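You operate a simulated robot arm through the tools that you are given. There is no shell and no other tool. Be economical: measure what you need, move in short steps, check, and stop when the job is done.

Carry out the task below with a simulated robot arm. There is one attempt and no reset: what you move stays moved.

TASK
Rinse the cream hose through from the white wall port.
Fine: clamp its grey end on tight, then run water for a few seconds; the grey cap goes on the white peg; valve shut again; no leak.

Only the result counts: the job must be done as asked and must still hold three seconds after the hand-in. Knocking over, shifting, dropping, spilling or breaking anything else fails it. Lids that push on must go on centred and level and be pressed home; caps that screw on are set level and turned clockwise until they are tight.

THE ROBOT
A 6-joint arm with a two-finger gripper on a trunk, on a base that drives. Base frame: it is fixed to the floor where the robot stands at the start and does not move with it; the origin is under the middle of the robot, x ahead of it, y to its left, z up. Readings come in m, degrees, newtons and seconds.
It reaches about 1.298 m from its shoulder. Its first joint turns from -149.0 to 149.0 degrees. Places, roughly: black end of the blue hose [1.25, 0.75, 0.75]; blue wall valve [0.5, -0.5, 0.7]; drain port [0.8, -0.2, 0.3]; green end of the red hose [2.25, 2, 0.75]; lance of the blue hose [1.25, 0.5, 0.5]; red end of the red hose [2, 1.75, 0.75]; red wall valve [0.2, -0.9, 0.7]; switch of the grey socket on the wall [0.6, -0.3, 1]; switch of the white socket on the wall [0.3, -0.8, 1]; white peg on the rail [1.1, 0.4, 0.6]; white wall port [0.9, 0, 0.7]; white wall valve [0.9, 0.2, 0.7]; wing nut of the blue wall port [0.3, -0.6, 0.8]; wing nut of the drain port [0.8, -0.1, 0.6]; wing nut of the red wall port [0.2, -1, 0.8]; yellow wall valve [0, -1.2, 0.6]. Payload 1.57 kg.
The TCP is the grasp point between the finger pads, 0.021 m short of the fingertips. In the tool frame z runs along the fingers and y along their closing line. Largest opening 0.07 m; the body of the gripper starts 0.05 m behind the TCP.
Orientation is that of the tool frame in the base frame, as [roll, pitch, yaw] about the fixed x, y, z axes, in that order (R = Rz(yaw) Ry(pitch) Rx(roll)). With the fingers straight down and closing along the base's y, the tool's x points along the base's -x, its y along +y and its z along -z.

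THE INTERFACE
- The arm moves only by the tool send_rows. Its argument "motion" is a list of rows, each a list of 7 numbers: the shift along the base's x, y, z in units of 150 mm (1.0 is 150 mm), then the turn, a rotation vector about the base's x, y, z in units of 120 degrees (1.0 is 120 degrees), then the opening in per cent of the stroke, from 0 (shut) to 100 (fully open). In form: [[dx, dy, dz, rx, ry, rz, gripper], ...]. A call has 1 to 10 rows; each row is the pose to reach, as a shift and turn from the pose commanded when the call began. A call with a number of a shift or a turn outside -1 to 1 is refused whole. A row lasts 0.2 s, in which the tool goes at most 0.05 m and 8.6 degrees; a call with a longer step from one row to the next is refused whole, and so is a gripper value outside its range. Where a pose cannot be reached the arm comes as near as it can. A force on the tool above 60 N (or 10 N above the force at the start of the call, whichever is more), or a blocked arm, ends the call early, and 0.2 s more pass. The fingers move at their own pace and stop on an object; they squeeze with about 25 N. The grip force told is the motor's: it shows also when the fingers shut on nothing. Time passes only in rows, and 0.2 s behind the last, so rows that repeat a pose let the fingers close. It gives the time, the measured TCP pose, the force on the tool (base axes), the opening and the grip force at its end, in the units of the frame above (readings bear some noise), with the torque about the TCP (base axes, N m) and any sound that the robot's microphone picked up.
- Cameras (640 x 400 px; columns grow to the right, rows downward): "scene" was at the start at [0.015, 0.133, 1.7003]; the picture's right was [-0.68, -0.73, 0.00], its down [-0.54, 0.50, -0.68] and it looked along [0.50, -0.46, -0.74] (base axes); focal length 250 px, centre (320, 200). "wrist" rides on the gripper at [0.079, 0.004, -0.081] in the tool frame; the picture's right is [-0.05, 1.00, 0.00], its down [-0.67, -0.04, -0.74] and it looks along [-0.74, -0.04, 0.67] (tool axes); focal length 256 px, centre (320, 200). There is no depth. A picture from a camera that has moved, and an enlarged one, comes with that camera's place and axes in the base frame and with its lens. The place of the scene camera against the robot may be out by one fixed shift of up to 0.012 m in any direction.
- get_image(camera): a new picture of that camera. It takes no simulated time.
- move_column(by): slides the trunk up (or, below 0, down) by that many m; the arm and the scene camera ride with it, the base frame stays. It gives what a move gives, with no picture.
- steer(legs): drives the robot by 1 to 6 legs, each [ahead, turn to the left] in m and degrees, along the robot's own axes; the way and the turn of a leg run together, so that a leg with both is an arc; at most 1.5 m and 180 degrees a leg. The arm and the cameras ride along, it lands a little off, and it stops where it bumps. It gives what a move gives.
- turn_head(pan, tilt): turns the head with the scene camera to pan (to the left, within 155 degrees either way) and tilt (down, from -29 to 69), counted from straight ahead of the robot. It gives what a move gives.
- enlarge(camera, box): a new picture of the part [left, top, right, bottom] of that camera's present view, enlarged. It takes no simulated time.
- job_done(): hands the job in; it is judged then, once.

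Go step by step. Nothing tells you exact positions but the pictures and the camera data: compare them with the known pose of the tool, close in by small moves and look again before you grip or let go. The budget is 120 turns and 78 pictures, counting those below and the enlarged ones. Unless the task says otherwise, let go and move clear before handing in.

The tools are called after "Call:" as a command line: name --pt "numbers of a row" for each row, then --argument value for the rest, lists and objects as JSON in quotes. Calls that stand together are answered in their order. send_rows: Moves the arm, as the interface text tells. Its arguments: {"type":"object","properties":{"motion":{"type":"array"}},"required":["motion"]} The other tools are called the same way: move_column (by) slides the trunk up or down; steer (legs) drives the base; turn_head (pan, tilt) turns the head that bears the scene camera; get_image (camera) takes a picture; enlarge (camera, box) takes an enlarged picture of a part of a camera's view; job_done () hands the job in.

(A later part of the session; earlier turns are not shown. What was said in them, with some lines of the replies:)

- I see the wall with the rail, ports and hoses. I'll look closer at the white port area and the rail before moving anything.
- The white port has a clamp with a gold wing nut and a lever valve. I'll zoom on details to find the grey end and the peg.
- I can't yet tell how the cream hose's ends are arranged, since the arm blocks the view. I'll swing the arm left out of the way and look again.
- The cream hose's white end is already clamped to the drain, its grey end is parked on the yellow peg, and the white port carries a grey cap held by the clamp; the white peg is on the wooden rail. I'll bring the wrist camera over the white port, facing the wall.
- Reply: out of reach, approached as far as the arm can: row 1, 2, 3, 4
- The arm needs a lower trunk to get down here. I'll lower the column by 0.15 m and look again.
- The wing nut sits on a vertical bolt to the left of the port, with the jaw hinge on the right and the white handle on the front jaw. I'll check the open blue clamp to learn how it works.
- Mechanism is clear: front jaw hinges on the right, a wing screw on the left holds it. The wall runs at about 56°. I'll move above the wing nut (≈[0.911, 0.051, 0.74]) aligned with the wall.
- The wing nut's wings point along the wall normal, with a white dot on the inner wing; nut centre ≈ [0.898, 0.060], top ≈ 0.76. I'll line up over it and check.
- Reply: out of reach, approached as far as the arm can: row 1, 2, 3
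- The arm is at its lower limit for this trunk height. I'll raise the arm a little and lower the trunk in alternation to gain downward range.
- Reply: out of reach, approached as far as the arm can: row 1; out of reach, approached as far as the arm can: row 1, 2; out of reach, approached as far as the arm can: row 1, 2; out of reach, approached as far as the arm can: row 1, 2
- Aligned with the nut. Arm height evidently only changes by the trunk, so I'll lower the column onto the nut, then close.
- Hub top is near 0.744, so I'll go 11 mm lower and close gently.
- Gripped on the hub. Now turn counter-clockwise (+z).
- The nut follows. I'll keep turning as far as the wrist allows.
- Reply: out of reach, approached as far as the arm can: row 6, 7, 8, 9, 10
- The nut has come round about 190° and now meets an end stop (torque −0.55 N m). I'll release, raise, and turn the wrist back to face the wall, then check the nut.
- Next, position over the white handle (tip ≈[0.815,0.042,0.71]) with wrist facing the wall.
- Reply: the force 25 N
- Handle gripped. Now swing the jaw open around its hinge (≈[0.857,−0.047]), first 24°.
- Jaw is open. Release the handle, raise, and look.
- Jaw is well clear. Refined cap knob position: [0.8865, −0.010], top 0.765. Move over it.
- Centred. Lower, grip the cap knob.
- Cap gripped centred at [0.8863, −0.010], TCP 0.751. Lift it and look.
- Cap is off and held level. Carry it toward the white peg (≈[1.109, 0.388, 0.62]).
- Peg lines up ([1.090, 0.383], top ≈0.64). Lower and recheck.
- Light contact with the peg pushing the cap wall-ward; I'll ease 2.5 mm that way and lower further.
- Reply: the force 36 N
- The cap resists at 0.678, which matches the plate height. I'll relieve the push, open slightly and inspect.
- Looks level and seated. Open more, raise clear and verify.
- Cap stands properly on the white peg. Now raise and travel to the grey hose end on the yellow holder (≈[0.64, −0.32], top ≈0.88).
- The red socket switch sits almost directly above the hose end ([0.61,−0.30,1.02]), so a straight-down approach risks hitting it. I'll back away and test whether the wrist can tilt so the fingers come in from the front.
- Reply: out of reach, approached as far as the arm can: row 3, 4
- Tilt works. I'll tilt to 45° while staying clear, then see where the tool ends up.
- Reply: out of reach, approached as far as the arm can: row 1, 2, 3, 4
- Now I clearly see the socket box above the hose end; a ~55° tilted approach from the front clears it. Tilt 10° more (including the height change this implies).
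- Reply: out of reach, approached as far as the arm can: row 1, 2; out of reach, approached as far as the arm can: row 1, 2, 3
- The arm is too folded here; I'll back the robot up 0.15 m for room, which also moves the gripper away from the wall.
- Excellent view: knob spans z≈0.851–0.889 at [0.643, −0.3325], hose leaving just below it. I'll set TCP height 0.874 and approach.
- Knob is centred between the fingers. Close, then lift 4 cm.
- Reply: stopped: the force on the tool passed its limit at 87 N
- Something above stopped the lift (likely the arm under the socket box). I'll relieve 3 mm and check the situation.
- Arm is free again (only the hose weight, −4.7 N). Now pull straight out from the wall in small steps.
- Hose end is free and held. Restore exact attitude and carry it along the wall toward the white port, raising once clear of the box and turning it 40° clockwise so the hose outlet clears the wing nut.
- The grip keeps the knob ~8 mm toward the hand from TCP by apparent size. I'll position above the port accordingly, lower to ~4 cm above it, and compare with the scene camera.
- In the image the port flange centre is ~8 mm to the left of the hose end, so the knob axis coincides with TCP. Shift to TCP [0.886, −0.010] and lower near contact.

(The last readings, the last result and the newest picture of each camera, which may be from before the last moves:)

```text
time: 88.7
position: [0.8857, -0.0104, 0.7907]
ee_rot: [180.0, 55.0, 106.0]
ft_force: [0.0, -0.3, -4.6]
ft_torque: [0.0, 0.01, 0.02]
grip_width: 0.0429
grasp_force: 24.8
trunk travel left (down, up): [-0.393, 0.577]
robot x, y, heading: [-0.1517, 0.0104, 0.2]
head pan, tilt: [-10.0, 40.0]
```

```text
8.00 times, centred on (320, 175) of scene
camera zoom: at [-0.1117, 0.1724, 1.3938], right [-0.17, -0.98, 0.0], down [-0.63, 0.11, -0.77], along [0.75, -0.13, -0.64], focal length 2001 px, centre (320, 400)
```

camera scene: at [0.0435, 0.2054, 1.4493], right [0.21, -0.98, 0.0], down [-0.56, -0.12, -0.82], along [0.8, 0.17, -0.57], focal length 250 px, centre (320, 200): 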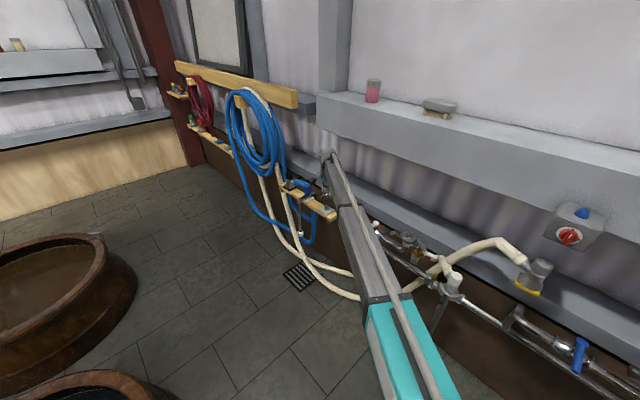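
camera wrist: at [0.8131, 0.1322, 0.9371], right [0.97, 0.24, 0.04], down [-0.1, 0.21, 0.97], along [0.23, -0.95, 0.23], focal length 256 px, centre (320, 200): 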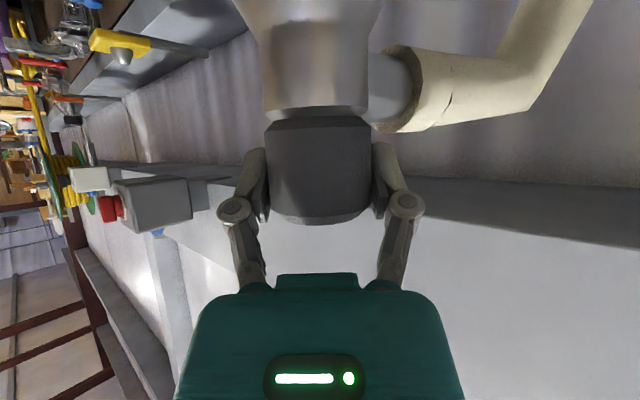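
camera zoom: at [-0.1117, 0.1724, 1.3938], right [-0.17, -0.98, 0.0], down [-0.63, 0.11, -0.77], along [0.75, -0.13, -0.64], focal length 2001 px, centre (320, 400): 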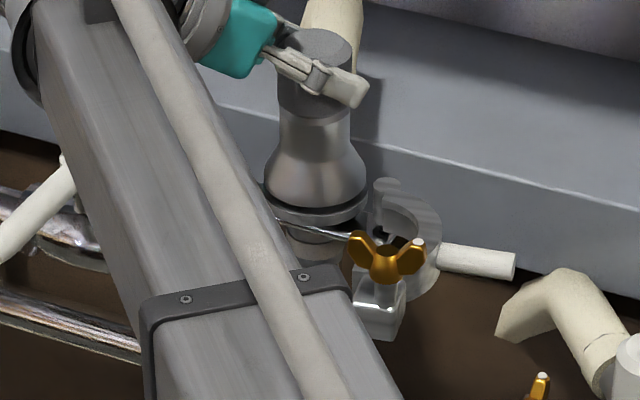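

Flanges look concentric, a few mm apart. Lower until contact.

Call:
move_column --by -0.004

Call:
move_column --by -0.003

Call:
move_column --by -0.002

```text
time: 89.2
position: [0.887, -0.01, 0.7872]
ee_rot: [-179.8, 55.0, 105.9]
ft_force: [-0.1, 0.3, -4.7]
ft_torque: [0.02, 0.0, -0.01]
grip_width: 0.0428
grasp_force: 24.8
trunk travel left (down, up): [-0.389, 0.581]
robot x, y, heading: [-0.1531, 0.0124, 0.1]
head pan, tilt: [-10.0, 40.0]
```

```text
time: 89.7
position: [0.8864, -0.0107, 0.7845]
ee_rot: [-180.0, 55.1, 106.0]
ft_force: [2.4, -0.3, 4.4]
ft_torque: [0.04, -0.35, -0.01]
grip_width: 0.0427
grasp_force: 24.6
trunk travel left (down, up): [-0.386, 0.584]
robot x, y, heading: [-0.1521, 0.0066, -0.0]
head pan, tilt: [-10.0, 40.0]
```

```text
time: 90.2
position: [0.8852, -0.0098, 0.7843]
ee_rot: [179.9, 55.1, 105.9]
ft_force: [7.6, 0.4, 21.4]
ft_torque: [0.02, -0.13, -0.02]
grip_width: 0.0426
grasp_force: 25.3
trunk travel left (down, up): [-0.384, 0.586]
robot x, y, heading: [-0.1452, 0.0082, -0.0]
head pan, tilt: [-10.0, 40.0]
```

Contact at 0.784 with small +x side force; nudge 1.5 mm in +x and look.

Call:
send_rows --pt "0.012 0 0 0 0 0 0" --pt "0.012 0 0 0 0 0 0"

Call:
enlarge --camera "scene" --box '[305, 150, 345, 185]'

```text
time: 90.8
position: [0.8855, -0.0099, 0.7847]
ee_rot: [-180.0, 55.1, 105.8]
ft_force: [-1.3, 1.2, 18.9]
ft_torque: [-0.14, 0.02, 0.06]
grip_width: 0.0425
grasp_force: 24.6
trunk travel left (down, up): [-0.384, 0.586]
robot x, y, heading: [-0.1508, 0.0085, -0.2]
head pan, tilt: [-10.0, 40.0]
```

```text
11.43 times, centred on (325, 168) of scene
camera zoom: at [-0.1149, 0.1726, 1.385], right [-0.17, -0.98, 0.0], down [-0.63, 0.11, -0.77], along [0.76, -0.13, -0.64], focal length 2859 px, centre (263, 571)
```

zoom: 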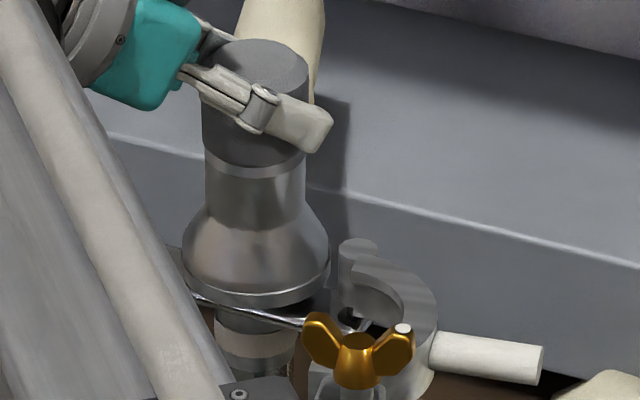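

Seated flush with no side load. Release gently.

Call:
send_rows --pt "0 0 0 0 0 0 66" --pt "0 0 0 0 0 0 75" --pt "0 0 0 0 0 0 85"

Call:
enlarge --camera "scene" --box '[305, 150, 345, 185]'

```text
time: 91.6
position: [0.8884, -0.0104, 0.7818]
ee_rot: [-180.0, 55.0, 106.1]
ft_force: [-1.4, -1.8, 0.1]
ft_torque: [-0.03, -0.01, -0.01]
grip_width: 0.0594
grasp_force: 0.0
trunk travel left (down, up): [-0.384, 0.586]
robot x, y, heading: [-0.1483, 0.0122, -0.1]
head pan, tilt: [-10.0, 40.0]
```

```text
11.43 times, centred on (325, 168) of scene
camera zoom: at [-0.1122, 0.1725, 1.3848], right [-0.17, -0.98, 0.0], down [-0.63, 0.11, -0.77], along [0.75, -0.13, -0.64], focal length 2859 px, centre (263, 571)
```

zoom: 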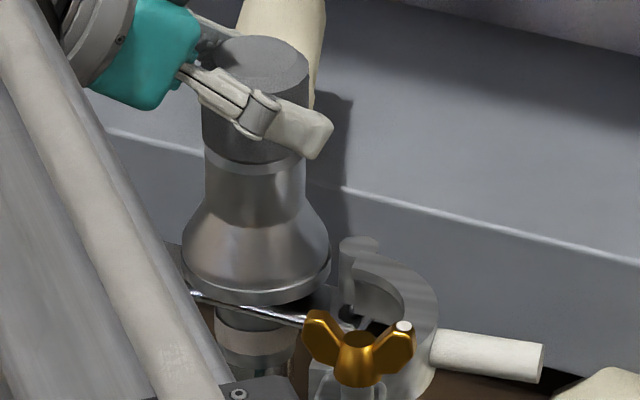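

It stands by itself. Withdraw along the hand's axis, then raise.

Call:
send_rows --pt "-0.04 0.15 0 0 0 0 85" --pt "-0.11 0.38 0 0 0 0 85" --pt "-0.184 0.64 0 0 0 0 85"

Call:
move_column --by 0.16

Call:
enlarge --camera "scene" --box '[270, 160, 390, 260]'

```text
time: 92.4
position: [0.8597, 0.0877, 0.78]
ee_rot: [-180.0, 55.1, 105.9]
ft_force: [-0.2, -0.5, -0.2]
ft_torque: [0.03, -0.01, -0.02]
grip_width: 0.0595
grasp_force: 0.0
trunk travel left (down, up): [-0.384, 0.586]
robot x, y, heading: [-0.152, 0.0111, -0.1]
head pan, tilt: [-10.0, 40.0]
```

```text
time: 94.3
position: [0.8604, 0.0856, 0.9425]
ee_rot: [-179.8, 55.2, 105.9]
ft_force: [0.0, 0.4, -0.3]
ft_torque: [-0.02, 0.0, -0.03]
grip_width: 0.0596
grasp_force: 0.1
trunk travel left (down, up): [-0.544, 0.426]
robot x, y, heading: [-0.1494, 0.0124, 0.2]
head pan, tilt: [-10.0, 40.0]
```

```text
4.00 times, centred on (330, 210) of scene
camera zoom: at [-0.112, 0.1725, 1.5448], right [-0.17, -0.98, 0.0], down [-0.63, 0.11, -0.77], along [0.75, -0.13, -0.64], focal length 1001 px, centre (280, 160)
```

zoom: 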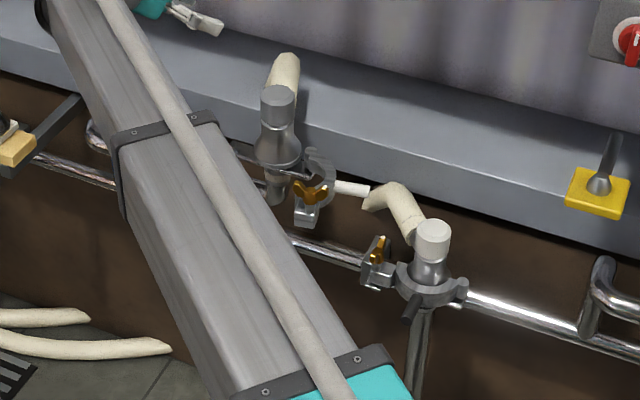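

Hose end sits on the port. Now bring the hand back to vertical, away from the parts.

Call:
send_rows --pt "-0.03 0.105 -0.136 0.063 0.018 0 70" --pt "-0.065 0.225 -0.254 0.126 0.036 0 60" --pt "-0.104 0.36 -0.355 0.189 0.054 0 60" --pt "-0.147 0.507 -0.434 0.251 0.072 0 60" --pt "-0.192 0.663 -0.493 0.314 0.09 0 60" --pt "-0.239 0.824 -0.528 0.377 0.108 0 60" --pt "-0.287 0.99 -0.54 0.44 0.1265 0 60"

```text
time: 95.9
position: [0.8178, 0.2352, 0.8633]
ee_rot: [-179.9, 0.0, 106.0]
ft_force: [0.3, -0.1, -0.7]
ft_torque: [-0.02, -0.02, -0.01]
grip_width: 0.0419
grasp_force: 0.0
trunk travel left (down, up): [-0.544, 0.426]
robot x, y, heading: [-0.1489, 0.0087, -0.0]
head pan, tilt: [-10.0, 40.0]
```

Call:
send_rows --pt "-0.07 -0.11 0 0 0 0.0667 60" --pt "-0.14 -0.22 0 0 0 0.133 60" --pt "-0.2 -0.33 0 0 0 0.2 60" --pt "-0.27 -0.44 0 0 0 0.267 60" --pt "-0.34 -0.55 0 0 0 0.333 60" --pt "-0.4 -0.66 0 0 0 0.4 60" --pt "-0.47 -0.77 0 0 0 0.467 60" --pt "-0.54 -0.88 0 0 0 0.533 60" --pt "-0.6 -1 0 0 0 0.6 60"

Call:
send_rows --pt "0.02 -0.11 0 0 0 0.0667 60" --pt "0.04 -0.22 0 0 0 0.133 60" --pt "0.06 -0.33 0 0 0 0.2 60" --pt "0.08 -0.44 0 0 0 0.267 60" --pt "0.1 -0.55 0 0 0 0.333 60" --pt "0.13 -0.66 0 0 0 0.4 60" --pt "0.16 -0.77 0 0 0 0.467 60" --pt "0.2 -0.88 0 0 0 0.533 60" --pt "0.25 -1 0 0 0 0.6 60"

Call:
send_rows --pt "0.07 -0.11 0 0 0 0 60" --pt "0.133 -0.22 0 0 0 0 60"

Call:
get_image --camera "wrist"

```text
time: 97.9
position: [0.7275, 0.0845, 0.8625]
ee_rot: [-179.9, 0.2, 178.1]
ft_force: [-0.1, 0.6, 1.1]
ft_torque: [0.03, 0.01, -0.01]
grip_width: 0.0418
grasp_force: 0.0
trunk travel left (down, up): [-0.544, 0.426]
robot x, y, heading: [-0.1486, 0.0102, 0.1]
head pan, tilt: [-10.0, 40.0]
```

```text
time: 99.9
position: [0.7642, -0.0643, 0.8626]
ee_rot: [-180.0, 0.0, -110.0]
ft_force: [0.5, -0.8, 0.6]
ft_torque: [-0.02, 0.0, 0.01]
grip_width: 0.0423
grasp_force: 0.0
trunk travel left (down, up): [-0.544, 0.426]
robot x, y, heading: [-0.1536, 0.0101, 0.1]
head pan, tilt: [-10.0, 40.0]
```

```text
time: 100.5
position: [0.7848, -0.0971, 0.8618]
ee_rot: [-179.8, 0.1, -110.0]
ft_force: [0.0, 0.0, 0.4]
ft_torque: [0.01, 0.03, 0.0]
grip_width: 0.042
grasp_force: 0.1
trunk travel left (down, up): [-0.544, 0.426]
robot x, y, heading: [-0.1533, 0.011, 0.1]
head pan, tilt: [-10.0, 40.0]
```

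```text
13 pictures are left
camera wrist: at [0.7539, -0.1712, 0.9435], right [-0.92, 0.39, 0.0], down [0.26, 0.61, 0.75], along [0.29, 0.69, -0.67], focal length 256 px, centre (320, 200)
```

wrist: 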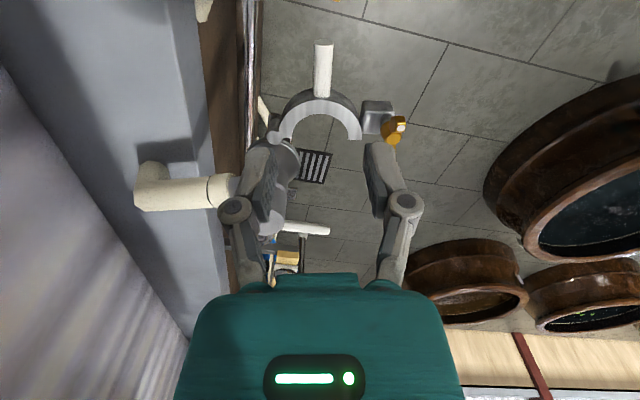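

Handle lines up. Lower, grip, and swing the jaw closed.

Call:
move_column --by -0.15

Call:
send_rows --pt "0 0 0 0 0 0 0" --pt "0 0 0 0 0 0 0" --pt "0 0 0 0 0 0 0"

Call:
send_rows --pt "-0.043 0.069 0 0 0 -0.067 0" --pt "-0.075 0.142 0 0 0 -0.133 0" --pt "-0.097 0.22 0 0 0 -0.2 0" --pt "-0.107 0.3 0 0 0 -0.267 0" --pt "-0.106 0.38 0 0 0 -0.333 0" --pt "-0.095 0.461 0 0 0 -0.4 0" --pt "-0.072 0.537 0 0 0 -0.467 0" --pt "-0.039 0.611 0 0 0 -0.533 0" --pt "0.005 0.679 0 0 0 -0.6 0" --pt "0.057 0.741 0 0 0 -0.667 0"

```text
time: 102.2
position: [0.785, -0.0975, 0.7133]
ee_rot: [-179.9, 0.2, -110.0]
ft_force: [0.4, -0.3, -0.4]
ft_torque: [0.04, 0.04, -0.03]
grip_width: 0.0423
grasp_force: 0.0
trunk travel left (down, up): [-0.394, 0.576]
robot x, y, heading: [-0.149, 0.0106, -0.1]
head pan, tilt: [-10.0, 40.0]
```

```text
time: 103.0
position: [0.7829, -0.0965, 0.7137]
ee_rot: [180.0, 0.2, -110.0]
ft_force: [-20.2, 5.0, -6.9]
ft_torque: [0.08, 0.08, -0.45]
grip_width: 0.0162
grasp_force: 31.7
trunk travel left (down, up): [-0.394, 0.576]
robot x, y, heading: [-0.1477, 0.0074, 0.0]
head pan, tilt: [-10.0, 40.0]
```

```text
time: 105.2
position: [0.7929, 0.0145, 0.7139]
ee_rot: [-179.8, 0.1, 170.0]
ft_force: [-8.0, 0.9, -0.5]
ft_torque: [-0.01, 0.15, -0.4]
grip_width: 0.0154
grasp_force: 31.7
trunk travel left (down, up): [-0.394, 0.576]
robot x, y, heading: [-0.1526, 0.0117, -0.3]
head pan, tilt: [-10.0, 40.0]
```

Call:
send_rows --pt "0.03 0.027 0 0 0 -0.033 0" --pt "0.06 0.054 0 0 0 -0.067 0" --pt "0.094 0.077 0 0 0 -0.1 0" --pt "0.127 0.099 0 0 0 -0.133 0" --pt "0.165 0.117 0 0 0 -0.167 0" --pt "0.2 0.133 0 0 0 -0.2 0"

Call:
get_image --camera "wrist"

```text
time: 106.6
position: [0.8237, 0.0345, 0.7141]
ee_rot: [-179.8, 0.1, 146.0]
ft_force: [-8.3, 8.6, -0.7]
ft_torque: [0.36, 0.51, -0.33]
grip_width: 0.0153
grasp_force: 32.2
trunk travel left (down, up): [-0.394, 0.576]
robot x, y, heading: [-0.1507, 0.0087, 0.2]
head pan, tilt: [-10.0, 40.0]
```

```text
12 pictures are left
camera wrist: at [0.7597, 0.0826, 0.794], right [0.6, 0.8, 0.0], down [0.53, -0.4, 0.75], along [0.59, -0.45, -0.67], focal length 256 px, centre (320, 200)
```

wrist: 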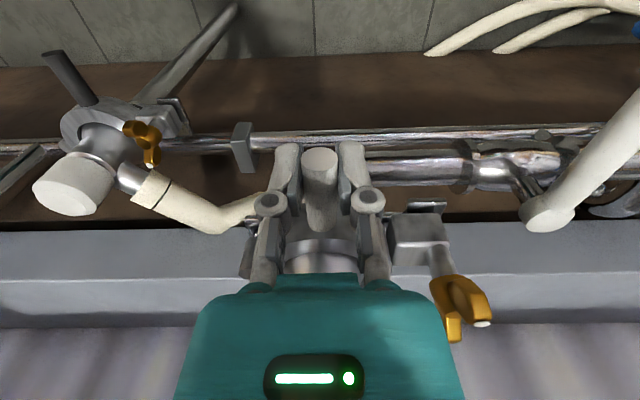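

Jaw is closed exactly as it was originally. Release, raise, and move over the wing nut while turning the wrist by +184°.

Call:
send_rows --pt "0 0 0 0 0 0 60" --pt "0 0 0 0 0 0 60" --pt "0 0 0 0 0 0 60"

Call:
move_column --by 0.12

Call:
send_rows --pt "0.06 0.02 0 0 0 0.068 50" --pt "0.12 0.04 0 0 0 0.136 50" --pt "0.18 0.06 0 0 0 0.204 50" --pt "0.24 0.08 0 0 0 0.272 50" --pt "0.3 0.1 0 0 0 0.34 50" --pt "0.36 0.12 0 0 0 0.408 50" --pt "0.42 0.14 0 0 0 0.476 50" --pt "0.48 0.16 0 0 0 0.544 50" --pt "0.495 0.168 0 0 0 0.612 50"

Call:
send_rows --pt "0 0 0 0 0 0.068 50" --pt "0 0 0 0 0 0.136 50" --pt "0 0 0 0 0 0.204 50" --pt "0 0 0 0 0 0.272 50" --pt "0 0 0 0 0 0.34 50" --pt "0 0 0 0 0 0.408 50" --pt "0 0 0 0 0 0.476 50" --pt "0 0 0 0 0 0.544 50" --pt "0 0 0 0 0 0.612 50"

Call:
send_rows --pt "0 0 0 0 0 0.068 50" --pt "0 0 0 0 0 0.136 50" --pt "0 0 0 0 0 0.204 50" --pt "0 0 0 0 0 0.272 50" --pt "0 0 0 0 0 0.3 50"

Call:
get_image --camera "wrist"

```text
time: 107.4
position: [0.8238, 0.0325, 0.7134]
ee_rot: [-179.9, 0.2, 146.0]
ft_force: [0.2, 0.3, 0.1]
ft_torque: [-0.01, 0.02, 0.0]
grip_width: 0.0421
grasp_force: 0.1
trunk travel left (down, up): [-0.394, 0.576]
robot x, y, heading: [-0.1506, 0.0113, 0.1]
head pan, tilt: [-10.0, 40.0]
```

```text
time: 108.9
position: [0.823, 0.0333, 0.8331]
ee_rot: [-179.9, 0.1, 146.0]
ft_force: [-0.2, 0.2, 0.4]
ft_torque: [-0.01, -0.01, -0.01]
grip_width: 0.042
grasp_force: 0.1
trunk travel left (down, up): [-0.514, 0.456]
robot x, y, heading: [-0.1518, 0.0119, 0.4]
head pan, tilt: [-10.0, 40.0]
```

```text
time: 110.9
position: [0.8983, 0.0593, 0.8333]
ee_rot: [-180.0, 0.0, -140.3]
ft_force: [0.3, -0.1, -0.1]
ft_torque: [0.01, 0.03, -0.01]
grip_width: 0.0351
grasp_force: 0.1
trunk travel left (down, up): [-0.514, 0.456]
robot x, y, heading: [-0.1481, 0.0109, 0.1]
head pan, tilt: [-10.0, 40.0]
```

```text
time: 112.9
position: [0.8987, 0.059, 0.8332]
ee_rot: [-179.9, 0.1, -67.0]
ft_force: [0.1, 0.3, -0.7]
ft_torque: [0.0, -0.01, 0.0]
grip_width: 0.0352
grasp_force: 0.1
trunk travel left (down, up): [-0.514, 0.456]
robot x, y, heading: [-0.1493, 0.0118, -0.0]
head pan, tilt: [-10.0, 40.0]
```

```text
time: 114.1
position: [0.8975, 0.059, 0.834]
ee_rot: [-179.9, 0.2, -31.0]
ft_force: [0.1, -0.1, 0.0]
ft_torque: [0.01, -0.02, 0.0]
grip_width: 0.0351
grasp_force: 0.1
trunk travel left (down, up): [-0.514, 0.456]
robot x, y, heading: [-0.1533, 0.011, 0.1]
head pan, tilt: [-10.0, 40.0]
```

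```text
11 pictures are left
camera wrist: at [0.9635, 0.0142, 0.9135], right [-0.56, -0.83, 0.0], down [-0.55, 0.37, 0.75], along [-0.62, 0.42, -0.66], focal length 256 px, centre (320, 200)
```

wrist: 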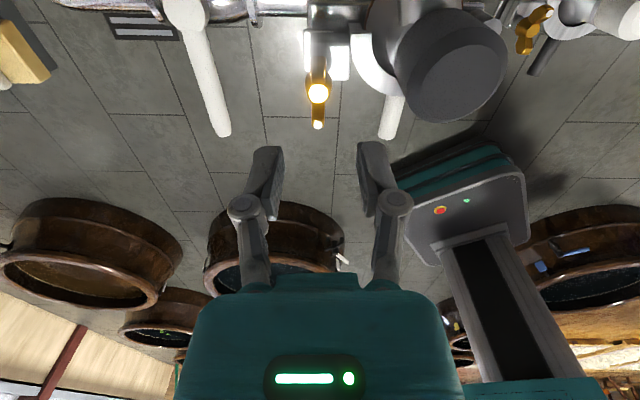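

The wings line up with the tool. Lower, grip and turn clockwise.

Call:
move_column --by -0.08

Call:
send_rows --pt "0 0 0 0 0 0 0" --pt "0 0 0 0 0 0 0" --pt "0 0 0 0 0 0 0"

Call:
send_rows --pt "0 0 0 0 0 -0.07 0" --pt "0 0 0 0 0 -0.14 0" --pt "0 0 0 0 0 -0.21 0" --pt "0 0 0 0 0 -0.28 0" --pt "0 0 0 0 0 -0.35 0" --pt "0 0 0 0 0 -0.42 0" --pt "0 0 0 0 0 -0.49 0" --pt "0 0 0 0 0 -0.56 0" --pt "0 0 0 0 0 -0.63 0" --pt "0 0 0 0 0 -0.7 0"

Call:
send_rows --pt "0 0 0 0 0 -0.07 0" --pt "0 0 0 0 0 -0.14 0" --pt "0 0 0 0 0 -0.21 0" --pt "0 0 0 0 0 -0.28 0" --pt "0 0 0 0 0 -0.35 0" --pt "0 0 0 0 0 -0.42 0" --pt "0 0 0 0 0 -0.49 0" --pt "0 0 0 0 0 -0.56 0" --pt "0 0 0 0 0 -0.63 0" --pt "0 0 0 0 0 -0.7 0"

```text
time: 115.3
position: [0.8976, 0.0579, 0.7525]
ee_rot: [-180.0, 0.3, -31.1]
ft_force: [-0.2, 0.0, -0.6]
ft_torque: [0.0, -0.01, -0.01]
grip_width: 0.035
grasp_force: 0.2
trunk travel left (down, up): [-0.434, 0.536]
robot x, y, heading: [-0.1528, 0.0103, -0.1]
head pan, tilt: [-10.0, 40.0]
```

```text
time: 116.1
position: [0.8982, 0.0598, 0.7532]
ee_rot: [-179.9, 0.2, -31.1]
ft_force: [3.0, 7.2, 4.2]
ft_torque: [0.13, -0.06, 0.02]
grip_width: 0.0183
grasp_force: 32.0
trunk travel left (down, up): [-0.434, 0.536]
robot x, y, heading: [-0.152, 0.0051, 0.0]
head pan, tilt: [-10.0, 40.0]
```

```text
time: 118.3
position: [0.8998, 0.058, 0.7523]
ee_rot: [-179.7, 0.1, -115.3]
ft_force: [24.8, -1.2, 10.7]
ft_torque: [-0.67, 0.02, 0.01]
grip_width: 0.017
grasp_force: 32.0
trunk travel left (down, up): [-0.434, 0.536]
robot x, y, heading: [-0.1476, 0.0102, -0.1]
head pan, tilt: [-10.0, 40.0]
```

```text
time: 120.5
position: [0.898, 0.0606, 0.7524]
ee_rot: [-180.0, -0.1, 160.7]
ft_force: [8.7, 1.3, 0.9]
ft_torque: [-0.16, -0.48, 0.29]
grip_width: 0.0177
grasp_force: 32.2
trunk travel left (down, up): [-0.434, 0.536]
robot x, y, heading: [-0.1536, 0.0078, -0.1]
head pan, tilt: [-10.0, 40.0]
```

Call:
send_rows --pt "0 0 0 0 0 -0.07 0" --pt "0 0 0 0 0 -0.14 0" --pt "0 0 0 0 0 -0.21 0" --pt "0 0 0 0 0 -0.28 0" --pt "0 0 0 0 0 -0.35 0" --pt "0 0 0 0 0 -0.42 0"

Call:
enlarge --camera "wrist" --box '[220, 90, 420, 230]'

```text
time: 121.9
position: [0.9002, 0.0592, 0.7528]
ee_rot: [-180.0, 0.3, 110.3]
ft_force: [14.5, 10.3, 2.4]
ft_torque: [-0.3, -0.82, 1.08]
grip_width: 0.0197
grasp_force: 31.6
trunk travel left (down, up): [-0.434, 0.536]
robot x, y, heading: [-0.1502, 0.0118, -0.1]
head pan, tilt: [-10.0, 40.0]
```

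```text
2.86 times, centred on (320, 160) of wrist
camera zoom: at [0.8753, 0.1354, 0.8327], right [0.95, 0.3, 0.0], down [0.2, -0.63, 0.75], along [0.22, -0.71, -0.66], focal length 731 px, centre (320, 314)
```

zoom: 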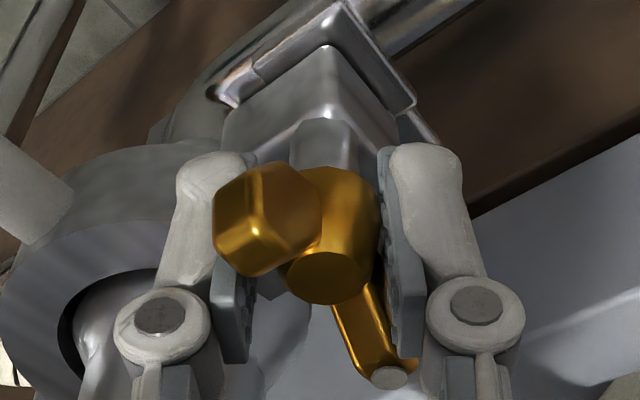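

The nut is back at its original tight angle, resisting with 1.1 N m. A bit more to make sure.

Call:
send_rows --pt "0 0 0 0 0 -0.06 0" --pt "0 0 0 0 0 -0.12 0" --pt "0 0 0 0 0 -0.18 0"

Call:
enlarge --camera "wrist" --box '[220, 90, 420, 230]'

```text
time: 122.7
position: [0.8969, 0.0619, 0.7515]
ee_rot: [-179.7, 0.1, 89.0]
ft_force: [-2.2, 21.8, -10.2]
ft_torque: [0.42, 0.2, 1.14]
grip_width: 0.0321
grasp_force: 32.0
trunk travel left (down, up): [-0.434, 0.536]
robot x, y, heading: [-0.1534, 0.0104, -0.0]
head pan, tilt: [-10.0, 40.0]
```

```text
2.86 times, centred on (320, 160) of wrist
camera zoom: at [0.9028, 0.1417, 0.8323], right [1.0, -0.07, -0.01], down [-0.04, -0.66, 0.75], along [-0.06, -0.74, -0.67], focal length 731 px, centre (320, 314)
```

zoom: 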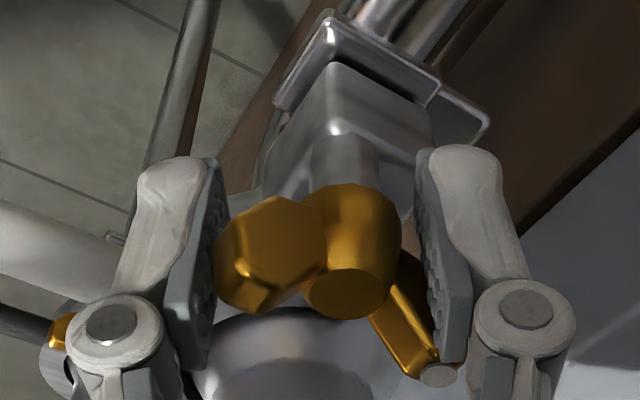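

Nut does not turn any further: clamp tight. Release it, raise and go over the white valve lever (tip ≈[0.894,0.188,0.676], pivot ≈[0.99,0.14]).

Call:
send_rows --pt "0 0 0 0 0 0.06 20" --pt "0 0 0 0 0 0.12 40" --pt "0 0 0 0 0 0.18 50" --pt "0 0 0 0 0 0.18 50"

Call:
move_column --by 0.07

Call:
send_rows --pt "0.0 0.12 0 0 0 0.065 50" --pt "0.0 0.25 0 0 0 0.13 50" --pt "0.0 0.4 0 0 0 0.195 50" --pt "0 0.5 0 0 0 0.26 50" --pt "0 0.52 0 0 0 0.325 50" --pt "0 0.52 0 0 0 0.36 50"

Call:
get_image --camera "wrist"

```text
time: 123.7
position: [0.8966, 0.0578, 0.7526]
ee_rot: [-179.9, 0.3, 110.4]
ft_force: [0.3, -0.6, 0.3]
ft_torque: [0.01, -0.03, 0.03]
grip_width: 0.0348
grasp_force: 0.1
trunk travel left (down, up): [-0.434, 0.536]
robot x, y, heading: [-0.1523, 0.0113, 0.1]
head pan, tilt: [-10.0, 40.0]
```

```text
time: 124.8
position: [0.8969, 0.0593, 0.8217]
ee_rot: [-179.9, 0.2, 110.4]
ft_force: [-0.7, 0.6, -0.5]
ft_torque: [-0.01, -0.02, 0.01]
grip_width: 0.0349
grasp_force: 0.1
trunk travel left (down, up): [-0.504, 0.466]
robot x, y, heading: [-0.1498, 0.0069, -0.2]
head pan, tilt: [-10.0, 40.0]
```

```text
time: 126.2
position: [0.8981, 0.1358, 0.823]
ee_rot: [-179.8, 0.1, 153.9]
ft_force: [0.3, 0.5, -0.2]
ft_torque: [-0.01, 0.0, -0.01]
grip_width: 0.0349
grasp_force: 0.1
trunk travel left (down, up): [-0.504, 0.466]
robot x, y, heading: [-0.1579, 0.0075, -0.1]
head pan, tilt: [-10.0, 40.0]
```

```text
8 pictures are left
camera wrist: at [0.8286, 0.1758, 0.9035], right [0.49, 0.87, 0.0], down [0.58, -0.32, 0.75], along [0.65, -0.37, -0.67], focal length 256 px, centre (320, 200)
```

wrist: 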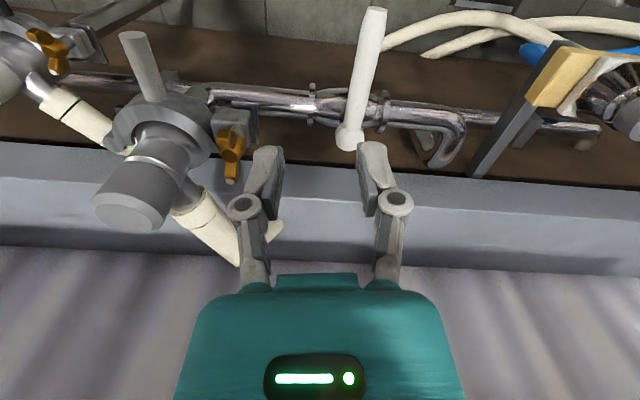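

Lever: pivot ≈[0.964,0.1285], pointing straight out (valve shut). Move over its outer part, lower and grip.

Call:
send_rows --pt "0.02 0.13 0 0 0 -0.05 50" --pt "0.046 0.26 0 0 0 -0.099 50" --pt "0.046 0.26 0 0 0 -0.099 50"

Call:
move_column --by -0.1

Call:
get_image --camera "wrist"

```text
time: 127.0
position: [0.906, 0.1761, 0.8232]
ee_rot: [-180.0, 0.1, 141.7]
ft_force: [0.3, -0.8, -0.6]
ft_torque: [0.02, -0.01, 0.0]
grip_width: 0.0349
grasp_force: 0.0
trunk travel left (down, up): [-0.504, 0.466]
robot x, y, heading: [-0.1483, 0.008, -0.2]
head pan, tilt: [-10.0, 40.0]
```

```text
time: 128.3
position: [0.9044, 0.1761, 0.7241]
ee_rot: [-179.8, 0.1, 141.8]
ft_force: [0.5, 0.6, -0.2]
ft_torque: [0.0, 0.01, -0.04]
grip_width: 0.0349
grasp_force: 0.0
trunk travel left (down, up): [-0.404, 0.566]
robot x, y, heading: [-0.1513, 0.0097, -0.4]
head pan, tilt: [-10.0, 40.0]
```

```text
7 pictures are left
camera wrist: at [0.8448, 0.2285, 0.8036], right [0.66, 0.75, 0.0], down [0.5, -0.44, 0.75], along [0.56, -0.49, -0.67], focal length 256 px, centre (320, 200)
```

wrist: 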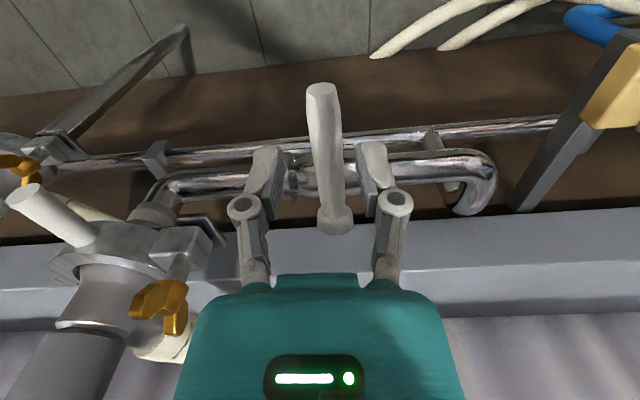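

Well aligned. Lower, grip, and try a small clockwise turn (toward the rail side, away from the clamp).

Call:
move_column --by -0.042

Call:
send_rows --pt "0 0 0 0 0 0 0" --pt "0 0 0 0 0 0 0" --pt "0 0 0 0 0 0 0"

Call:
send_rows --pt "0.024 0.025 0 0 0 -0.033 0" --pt "0.048 0.051 0 0 0 -0.067 0"

```text
time: 129.1
position: [0.9044, 0.1764, 0.6809]
ee_rot: [-179.9, 0.1, 141.8]
ft_force: [0.8, -0.3, 0.0]
ft_torque: [0.02, -0.03, -0.02]
grip_width: 0.0349
grasp_force: 0.0
trunk travel left (down, up): [-0.362, 0.608]
robot x, y, heading: [-0.1469, 0.0132, 0.2]
head pan, tilt: [-10.0, 40.0]
```

```text
time: 129.9
position: [0.9062, 0.1778, 0.6818]
ee_rot: [179.9, 0.2, 141.8]
ft_force: [19.9, 13.7, 12.1]
ft_torque: [0.11, -0.18, 0.57]
grip_width: 0.0208
grasp_force: 32.3
trunk travel left (down, up): [-0.362, 0.608]
robot x, y, heading: [-0.1528, 0.0101, -0.2]
head pan, tilt: [-10.0, 40.0]
```

```text
time: 130.5
position: [0.9113, 0.1843, 0.6808]
ee_rot: [-179.8, 0.0, 133.7]
ft_force: [-2.1, 10.0, 1.5]
ft_torque: [-0.07, 0.05, 0.66]
grip_width: 0.0217
grasp_force: 32.1
trunk travel left (down, up): [-0.362, 0.608]
robot x, y, heading: [-0.1485, 0.0091, 0.1]
head pan, tilt: [-10.0, 40.0]
```

The lever follows. Continue a bit further and check forces.

Call:
send_rows --pt "0.055 0.045 0 0 0 -0.067 0" --pt "0.115 0.081 0 0 0 -0.133 0" --pt "0.179 0.109 0 0 0 -0.2 0"

```text
time: 131.3
position: [0.9361, 0.2049, 0.6811]
ee_rot: [-179.9, -0.1, 109.7]
ft_force: [-13.7, 36.2, -2.3]
ft_torque: [-0.22, -0.19, 0.67]
grip_width: 0.0224
grasp_force: 32.1
trunk travel left (down, up): [-0.362, 0.608]
robot x, y, heading: [-0.1532, 0.0115, 0.0]
head pan, tilt: [-10.0, 40.0]
```

Call:
send_rows --pt "0.062 0.052 0 0 0 -0.067 0" --pt "0.136 0.06 0 0 0 -0.133 0" --pt "0.211 0.059 0 0 0 -0.2 0" --pt "0.285 0.047 0 0 0 -0.267 0" --pt "0.357 0.026 0 0 0 -0.333 0" --pt "0.425 -0.005 0 0 0 -0.4 0"

Call:
get_image --camera "wrist"

```text
time: 132.7
position: [0.9951, 0.2036, 0.6797]
ee_rot: [-179.8, -0.1, 61.9]
ft_force: [20.4, 38.8, 4.2]
ft_torque: [0.27, -0.02, 0.84]
grip_width: 0.0258
grasp_force: 32.3
out of reach, approached as far as the arm can: row 6
trunk travel left (down, up): [-0.362, 0.608]
robot x, y, heading: [-0.151, 0.0066, -0.1]
head pan, tilt: [-10.0, 40.0]
```

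```text
6 pictures are left
camera wrist: at [1.0364, 0.2717, 0.7608], right [0.86, -0.52, 0.0], down [-0.35, -0.57, 0.74], along [-0.39, -0.63, -0.67], focal length 256 px, centre (320, 200)
```

wrist: 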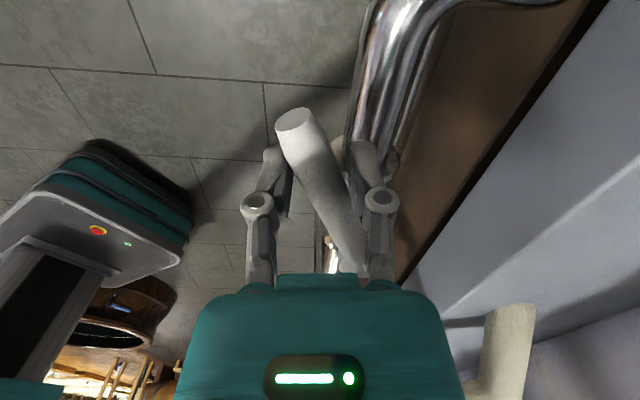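

The lever is about two-thirds open; the wrist is at its limit, so I'll push the remaining way by translation along the arc.

Call:
send_rows --pt "0.05 0.03 0 0 0 0 0" --pt "0.1 0.02 0 0 0 0 0" --pt "0.15 0.0 0 0 0 0 0" --pt "0.2 -0.03 0 0 0 0 0"

```text
time: 133.7
position: [0.9971, 0.1939, 0.6792]
ee_rot: [-179.8, -0.3, 61.9]
ft_force: [19.9, 42.4, 1.7]
ft_torque: [0.04, -0.07, 0.78]
grip_width: 0.0245
grasp_force: 32.0
out of reach, approached as far as the arm can: row 1, 2, 3, 4
trunk travel left (down, up): [-0.362, 0.608]
robot x, y, heading: [-0.153, 0.0071, -0.0]
head pan, tilt: [-10.0, 40.0]
```

Regrip loosely with some yaw margin and push the lever the rest of the way by translation.

Call:
send_rows --pt "0 0.01 0 0 0 0.04 42" --pt "0 0.02 0 0 0 0.08 42" --pt "0 0.03 0 0 0 0.12 42" --pt "0.05 0.02 0 0 0 0.12 42" --pt "0.1 -0.01 0 0 0 0.12 42" --pt "0.13 -0.03 0 0 0 0.12 42"

Call:
get_image --camera "wrist"

```text
time: 135.1
position: [0.9969, 0.1804, 0.6802]
ee_rot: [-179.9, 0.1, 76.0]
ft_force: [0.4, -0.9, 0.7]
ft_torque: [0.01, 0.0, 0.0]
grip_width: 0.0296
grasp_force: 0.1
out of reach, approached as far as the arm can: row 4, 5, 6
trunk travel left (down, up): [-0.362, 0.608]
robot x, y, heading: [-0.1497, 0.012, 0.1]
head pan, tilt: [-10.0, 40.0]
```

```text
5 pictures are left
camera wrist: at [1.02, 0.2576, 0.7614], right [0.96, -0.29, 0.0], down [-0.19, -0.64, 0.75], along [-0.22, -0.71, -0.67], focal length 256 px, centre (320, 200)
```

wrist: 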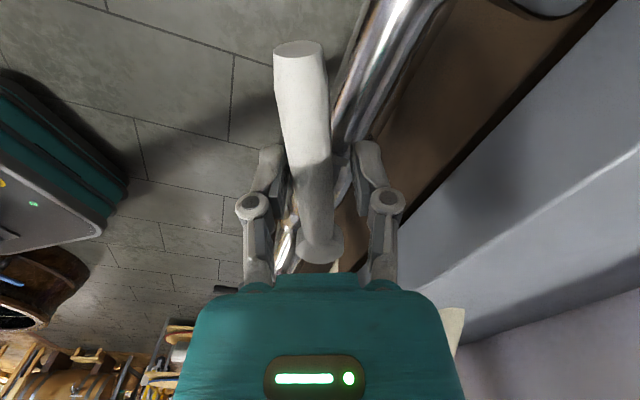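

The arm is over-extended because I backed the robot up. I'll lift off, retract, drive forward 0.15 m and return to the lever.

Call:
move_column --by 0.13

Call:
send_rows --pt "-0.25 0.05 0 0 0 0 50" --pt "-0.5 0.1 0 0 0 0 50" --pt "-0.75 0.15 0 0 0 0 50" --pt "-1 0.165 0 0 0 0 50"

Call:
steer --legs '[[0.15, 0]]'

```text
time: 136.7
position: [0.9971, 0.1817, 0.8115]
ee_rot: [180.0, 0.2, 76.1]
ft_force: [0.3, -0.5, -0.1]
ft_torque: [-0.01, 0.01, 0.01]
grip_width: 0.0294
grasp_force: 0.0
trunk travel left (down, up): [-0.492, 0.478]
robot x, y, heading: [-0.1501, 0.011, -0.3]
head pan, tilt: [-10.0, 40.0]
```

```text
time: 137.7
position: [0.8467, 0.207, 0.8106]
ee_rot: [179.9, 0.1, 76.1]
ft_force: [1.1, 0.6, -0.3]
ft_torque: [0.02, 0.01, -0.04]
grip_width: 0.035
grasp_force: 0.1
trunk travel left (down, up): [-0.492, 0.478]
robot x, y, heading: [-0.1513, 0.0107, -0.2]
head pan, tilt: [-10.0, 40.0]
```

```text
time: 139.3
position: [0.9974, 0.2078, 0.8115]
ee_rot: [-179.9, 0.1, 76.1]
ft_force: [-0.3, 0.5, 0.4]
ft_torque: [0.02, -0.03, 0.01]
grip_width: 0.0349
grasp_force: 0.1
trunk travel left (down, up): [-0.492, 0.478]
robot x, y, heading: [0.0, 0.0086, 0.0]
head pan, tilt: [-10.0, 40.0]
```

Call:
move_column --by -0.13

Call:
send_rows --pt "0 0 0 0 0 0 36" --pt "0.035 -0.01 0 0 0 -0.033 36" --pt "0.069 -0.021 0 0 0 -0.067 36" --pt "0.101 -0.036 0 0 0 -0.1 36" --pt "0.133 -0.051 0 0 0 -0.133 36" --pt "0.163 -0.07 0 0 0 -0.167 36" --pt "0.193 -0.09 0 0 0 -0.18 36" --pt "0.221 -0.113 0 0 0 -0.18 36"

Call:
get_image --camera "wrist"

```text
time: 140.8
position: [0.9982, 0.2072, 0.6806]
ee_rot: [-180.0, 0.1, 76.2]
ft_force: [-0.2, -0.4, 0.7]
ft_torque: [0.0, 0.03, 0.0]
grip_width: 0.0349
grasp_force: 0.0
trunk travel left (down, up): [-0.362, 0.608]
robot x, y, heading: [-0.0011, 0.0118, -0.0]
head pan, tilt: [-10.0, 40.0]
```

```text
time: 142.7
position: [1.0321, 0.1927, 0.681]
ee_rot: [-179.9, 0.0, 54.6]
ft_force: [-2.0, 4.2, -2.2]
ft_torque: [0.01, -0.01, 0.02]
grip_width: 0.0279
grasp_force: 1.8
trunk travel left (down, up): [-0.362, 0.608]
robot x, y, heading: [-0.0016, 0.0085, -0.0]
head pan, tilt: [-10.0, 40.0]
```

```text
4 pictures are left
camera wrist: at [1.0804, 0.2544, 0.7614], right [0.78, -0.62, 0.0], down [-0.41, -0.52, 0.75], along [-0.47, -0.58, -0.67], focal length 256 px, centre (320, 200)
```

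wrist: 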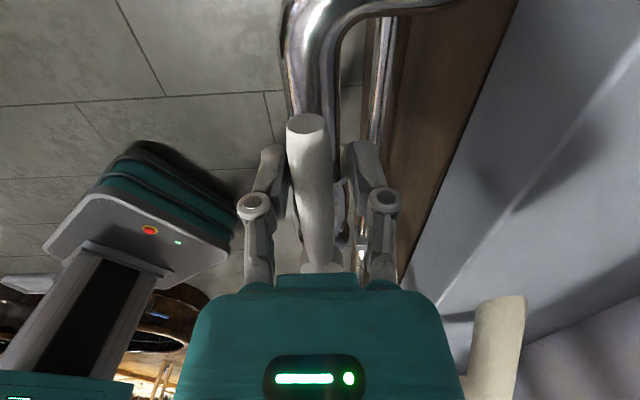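

The lever is parallel to the pipe: valve open. Let the water run ~4.5 s.

Call:
send_rows --pt "0 0 0 0 0 0 40" --pt "0 0 0 0 0 0 40" --pt "0 0 0 0 0 0 40" --pt "0 0 0 0 0 0 40" --pt "0 0 0 0 0 0 40" --pt "0 0 0 0 0 0 40" --pt "0 0 0 0 0 0 40" --pt "0 0 0 0 0 0 40" --pt "0 0 0 0 0 0 40" --pt "0 0 0 0 0 0 40"

Call:
turn_head --pan -18 --tilt 50

Call:
get_image --camera "scene"

```text
time: 144.8
position: [1.0325, 0.1915, 0.6807]
ee_rot: [-180.0, 0.1, 54.6]
ft_force: [-1.9, 0.4, -0.8]
ft_torque: [0.01, -0.03, 0.03]
grip_width: 0.0288
grasp_force: 0.6
trunk travel left (down, up): [-0.362, 0.608]
robot x, y, heading: [-0.0012, 0.0069, 0.1]
head pan, tilt: [-10.0, 40.0]
```

```text
time: 145.6
position: [1.0308, 0.1925, 0.6817]
ee_rot: [-179.9, 0.1, 54.6]
ft_force: [-1.8, 0.0, -1.7]
ft_torque: [-0.04, 0.01, -0.01]
grip_width: 0.0289
grasp_force: 0.6
trunk travel left (down, up): [-0.362, 0.608]
robot x, y, heading: [0.0021, 0.0119, 0.1]
head pan, tilt: [-18.0, 50.0]
```

```text
3 pictures are left
camera scene: at [0.0287, 0.1634, 1.3487], right [-0.31, -0.95, 0.0], down [-0.73, 0.24, -0.64], along [0.61, -0.2, -0.77], focal length 250 px, centre (320, 200)
```

scene: 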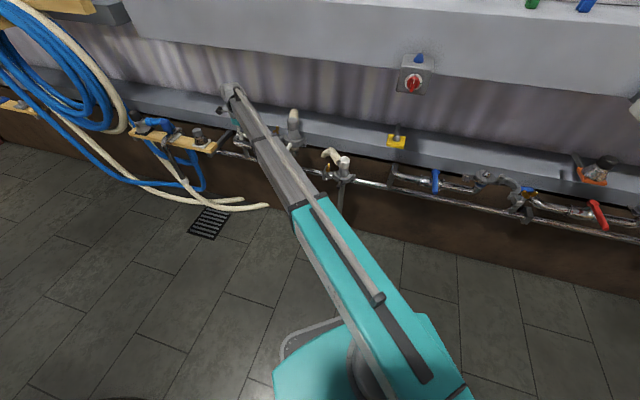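

No water on the floor anywhere. I'll nudge the lever to its open stop, let it run a little longer, then swing it back shut.

Call:
send_rows --pt "0.016 -0.012 0 0 0 0 36" --pt "0.032 -0.024 0 0 0 0 36" --pt "0.04 -0.032 0 0 0 0 36" --pt "0 0 0 0 0 0 40" --pt "0 0 0 0 0 0 40" --pt "0 0 0 0 0 0 40" --pt "0 0 0 0 0 0 40" --pt "0 0 0 0 0 0 40" --pt "0 0 0 0 0 0 40" --pt "0 0 0 0 0 0 36"

Call:
send_rows --pt "-0.056 0.045 0 0 0 0.062 36" --pt "-0.123 0.085 0 0 0 0.128 36" --pt "-0.195 0.116 0 0 0 0.195 36" --pt "-0.271 0.137 0 0 0 0.262 36" --pt "-0.348 0.146 0 0 0 0.328 36" --pt "-0.426 0.145 0 0 0 0.395 36" --pt "-0.503 0.132 0 0 0 0.462 36" --pt "-0.578 0.109 0 0 0 0.528 36" --pt "-0.649 0.077 0 0 0 0.595 36" --pt "-0.715 0.034 0 0 0 0.662 36"

Call:
send_rows --pt "-0.03 -0.025 0 0 0 0.033 36" --pt "-0.059 -0.051 0 0 0 0.067 36" --pt "-0.085 -0.08 0 0 0 0.1 36" --pt "-0.11 -0.11 0 0 0 0.133 36" --pt "-0.13 -0.138 0 0 0 0.15 36" --pt "-0.145 -0.163 0 0 0 0.15 36"

Call:
get_image --camera "wrist"

```text
time: 147.8
position: [1.0308, 0.1919, 0.6811]
ee_rot: [-179.9, 0.1, 54.6]
ft_force: [-3.3, 2.3, 1.5]
ft_torque: [0.01, 0.04, 0.03]
grip_width: 0.0281
grasp_force: 2.2
trunk travel left (down, up): [-0.362, 0.608]
robot x, y, heading: [-0.0014, 0.0087, -0.0]
head pan, tilt: [-18.0, 50.0]
```

```text
time: 150.0
position: [0.9241, 0.1956, 0.6796]
ee_rot: [-179.9, 0.1, 134.2]
ft_force: [0.4, 0.3, 0.8]
ft_torque: [0.02, 0.04, -0.01]
grip_width: 0.0262
grasp_force: 0.1
trunk travel left (down, up): [-0.362, 0.608]
robot x, y, heading: [0.0013, 0.0114, -0.2]
head pan, tilt: [-18.0, 50.0]
```

```text
time: 151.4
position: [0.9041, 0.1734, 0.6799]
ee_rot: [-179.9, 0.1, 152.1]
ft_force: [6.6, 11.0, -3.7]
ft_torque: [-0.02, -0.05, -0.13]
grip_width: 0.0332
grasp_force: 5.9
trunk travel left (down, up): [-0.362, 0.608]
robot x, y, heading: [-0.0013, 0.0071, -0.0]
head pan, tilt: [-18.0, 50.0]
```

```text
2 pictures are left
camera wrist: at [0.8345, 0.2144, 0.7608], right [0.51, 0.86, 0.0], down [0.57, -0.34, 0.75], along [0.64, -0.38, -0.67], focal length 256 px, centre (320, 200)
```

wrist: 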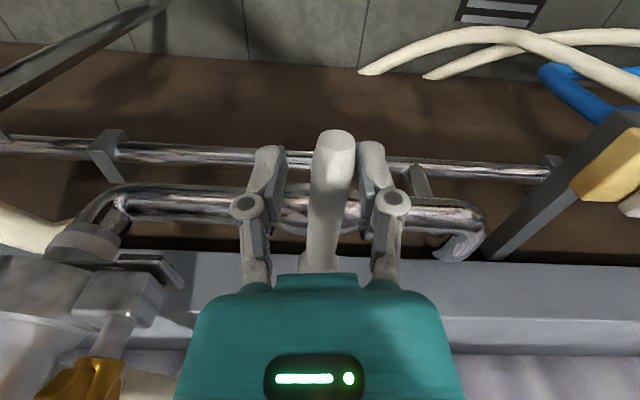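

Resistance rises at the original lever position; push slightly more to confirm it's against the shut stop.

Call:
send_rows --pt "-0.01 -0.03 0 0 0 0 30" --pt "-0.02 -0.06 0 0 0 0 30" --pt "-0.02 -0.06 0 0 0 0 30"

```text
time: 152.2
position: [0.9004, 0.1681, 0.6773]
ee_rot: [179.7, -0.2, 152.1]
ft_force: [9.0, 44.9, -20.4]
ft_torque: [-0.47, -0.15, -0.03]
grip_width: 0.0443
grasp_force: 17.3
trunk travel left (down, up): [-0.362, 0.608]
robot x, y, heading: [-0.0024, 0.0134, 0.1]
head pan, tilt: [-18.0, 50.0]
```

Firm stop: valve shut. Back off, open, raise clear, and check the final scene.

Call:
send_rows --pt "0.02 0.04 0 0 0 0 60" --pt "0.03 0.065 0 0 0 -0.04 70" --pt "0.03 0.065 0 0 0 -0.06 70"

Call:
move_column --by 0.17

Call:
send_rows --pt "-0.25 0.17 0 0 0 0 70" --pt "-0.5 0.34 0 0 0 0 70" --pt "-0.75 0.5 0 0 0 0 70" --pt "-1 0.67 0 0 0 0 70"

Call:
get_image --camera "wrist"

```text
time: 153.0
position: [0.9035, 0.1735, 0.6803]
ee_rot: [-179.9, 0.1, 144.9]
ft_force: [-0.3, 0.5, -0.6]
ft_torque: [0.02, 0.0, -0.02]
grip_width: 0.049
grasp_force: 0.0
trunk travel left (down, up): [-0.362, 0.608]
robot x, y, heading: [-0.0025, 0.01, -0.2]
head pan, tilt: [-18.0, 50.0]
```

```text
time: 154.9
position: [0.9039, 0.1729, 0.85]
ee_rot: [-179.9, 0.1, 144.9]
ft_force: [-0.5, 0.1, 0.4]
ft_torque: [0.01, 0.01, 0.02]
grip_width: 0.049
grasp_force: 0.1
trunk travel left (down, up): [-0.532, 0.438]
robot x, y, heading: [0.0035, 0.0085, -0.0]
head pan, tilt: [-18.0, 50.0]
```

```text
time: 155.9
position: [0.7524, 0.274, 0.8513]
ee_rot: [180.0, 0.1, 144.9]
ft_force: [0.4, 1.1, -0.3]
ft_torque: [0.04, 0.01, 0.0]
grip_width: 0.0493
grasp_force: 0.0
trunk travel left (down, up): [-0.532, 0.438]
robot x, y, heading: [-0.0012, 0.0074, 0.1]
head pan, tilt: [-18.0, 50.0]
```

```text
1 pictures are left
camera wrist: at [0.6904, 0.3233, 0.9316], right [0.62, 0.78, 0.0], down [0.52, -0.41, 0.75], along [0.59, -0.46, -0.67], focal length 256 px, centre (320, 200)
```

wrist: 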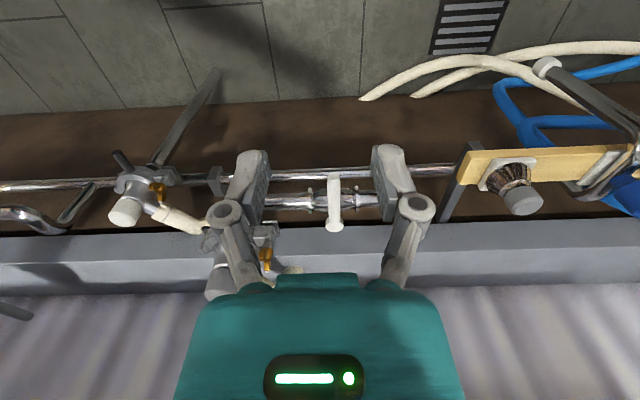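

The lever is square to the pipe (shut), the cap is upright on the white peg, the hose end is clamped on the port, the floor is dry and the arm is clear. I'm handing in.

Call:
job_done

```text
The job is handed in.
```

I handed the job in: the cream hose's grey end is clamped tight on the white wall port, and the grey cap is on the white peg. I held the valve fully open for about 6 s, then shut it against its stop. I saw no leak, but no camera or sound reading showed the water itself flowing.

While I was lifting the hose end off its yellow holder, the arm pushed against something with a brief 87 N, most likely the grey socket box just above. The box and its switch looked unchanged in later pictures.
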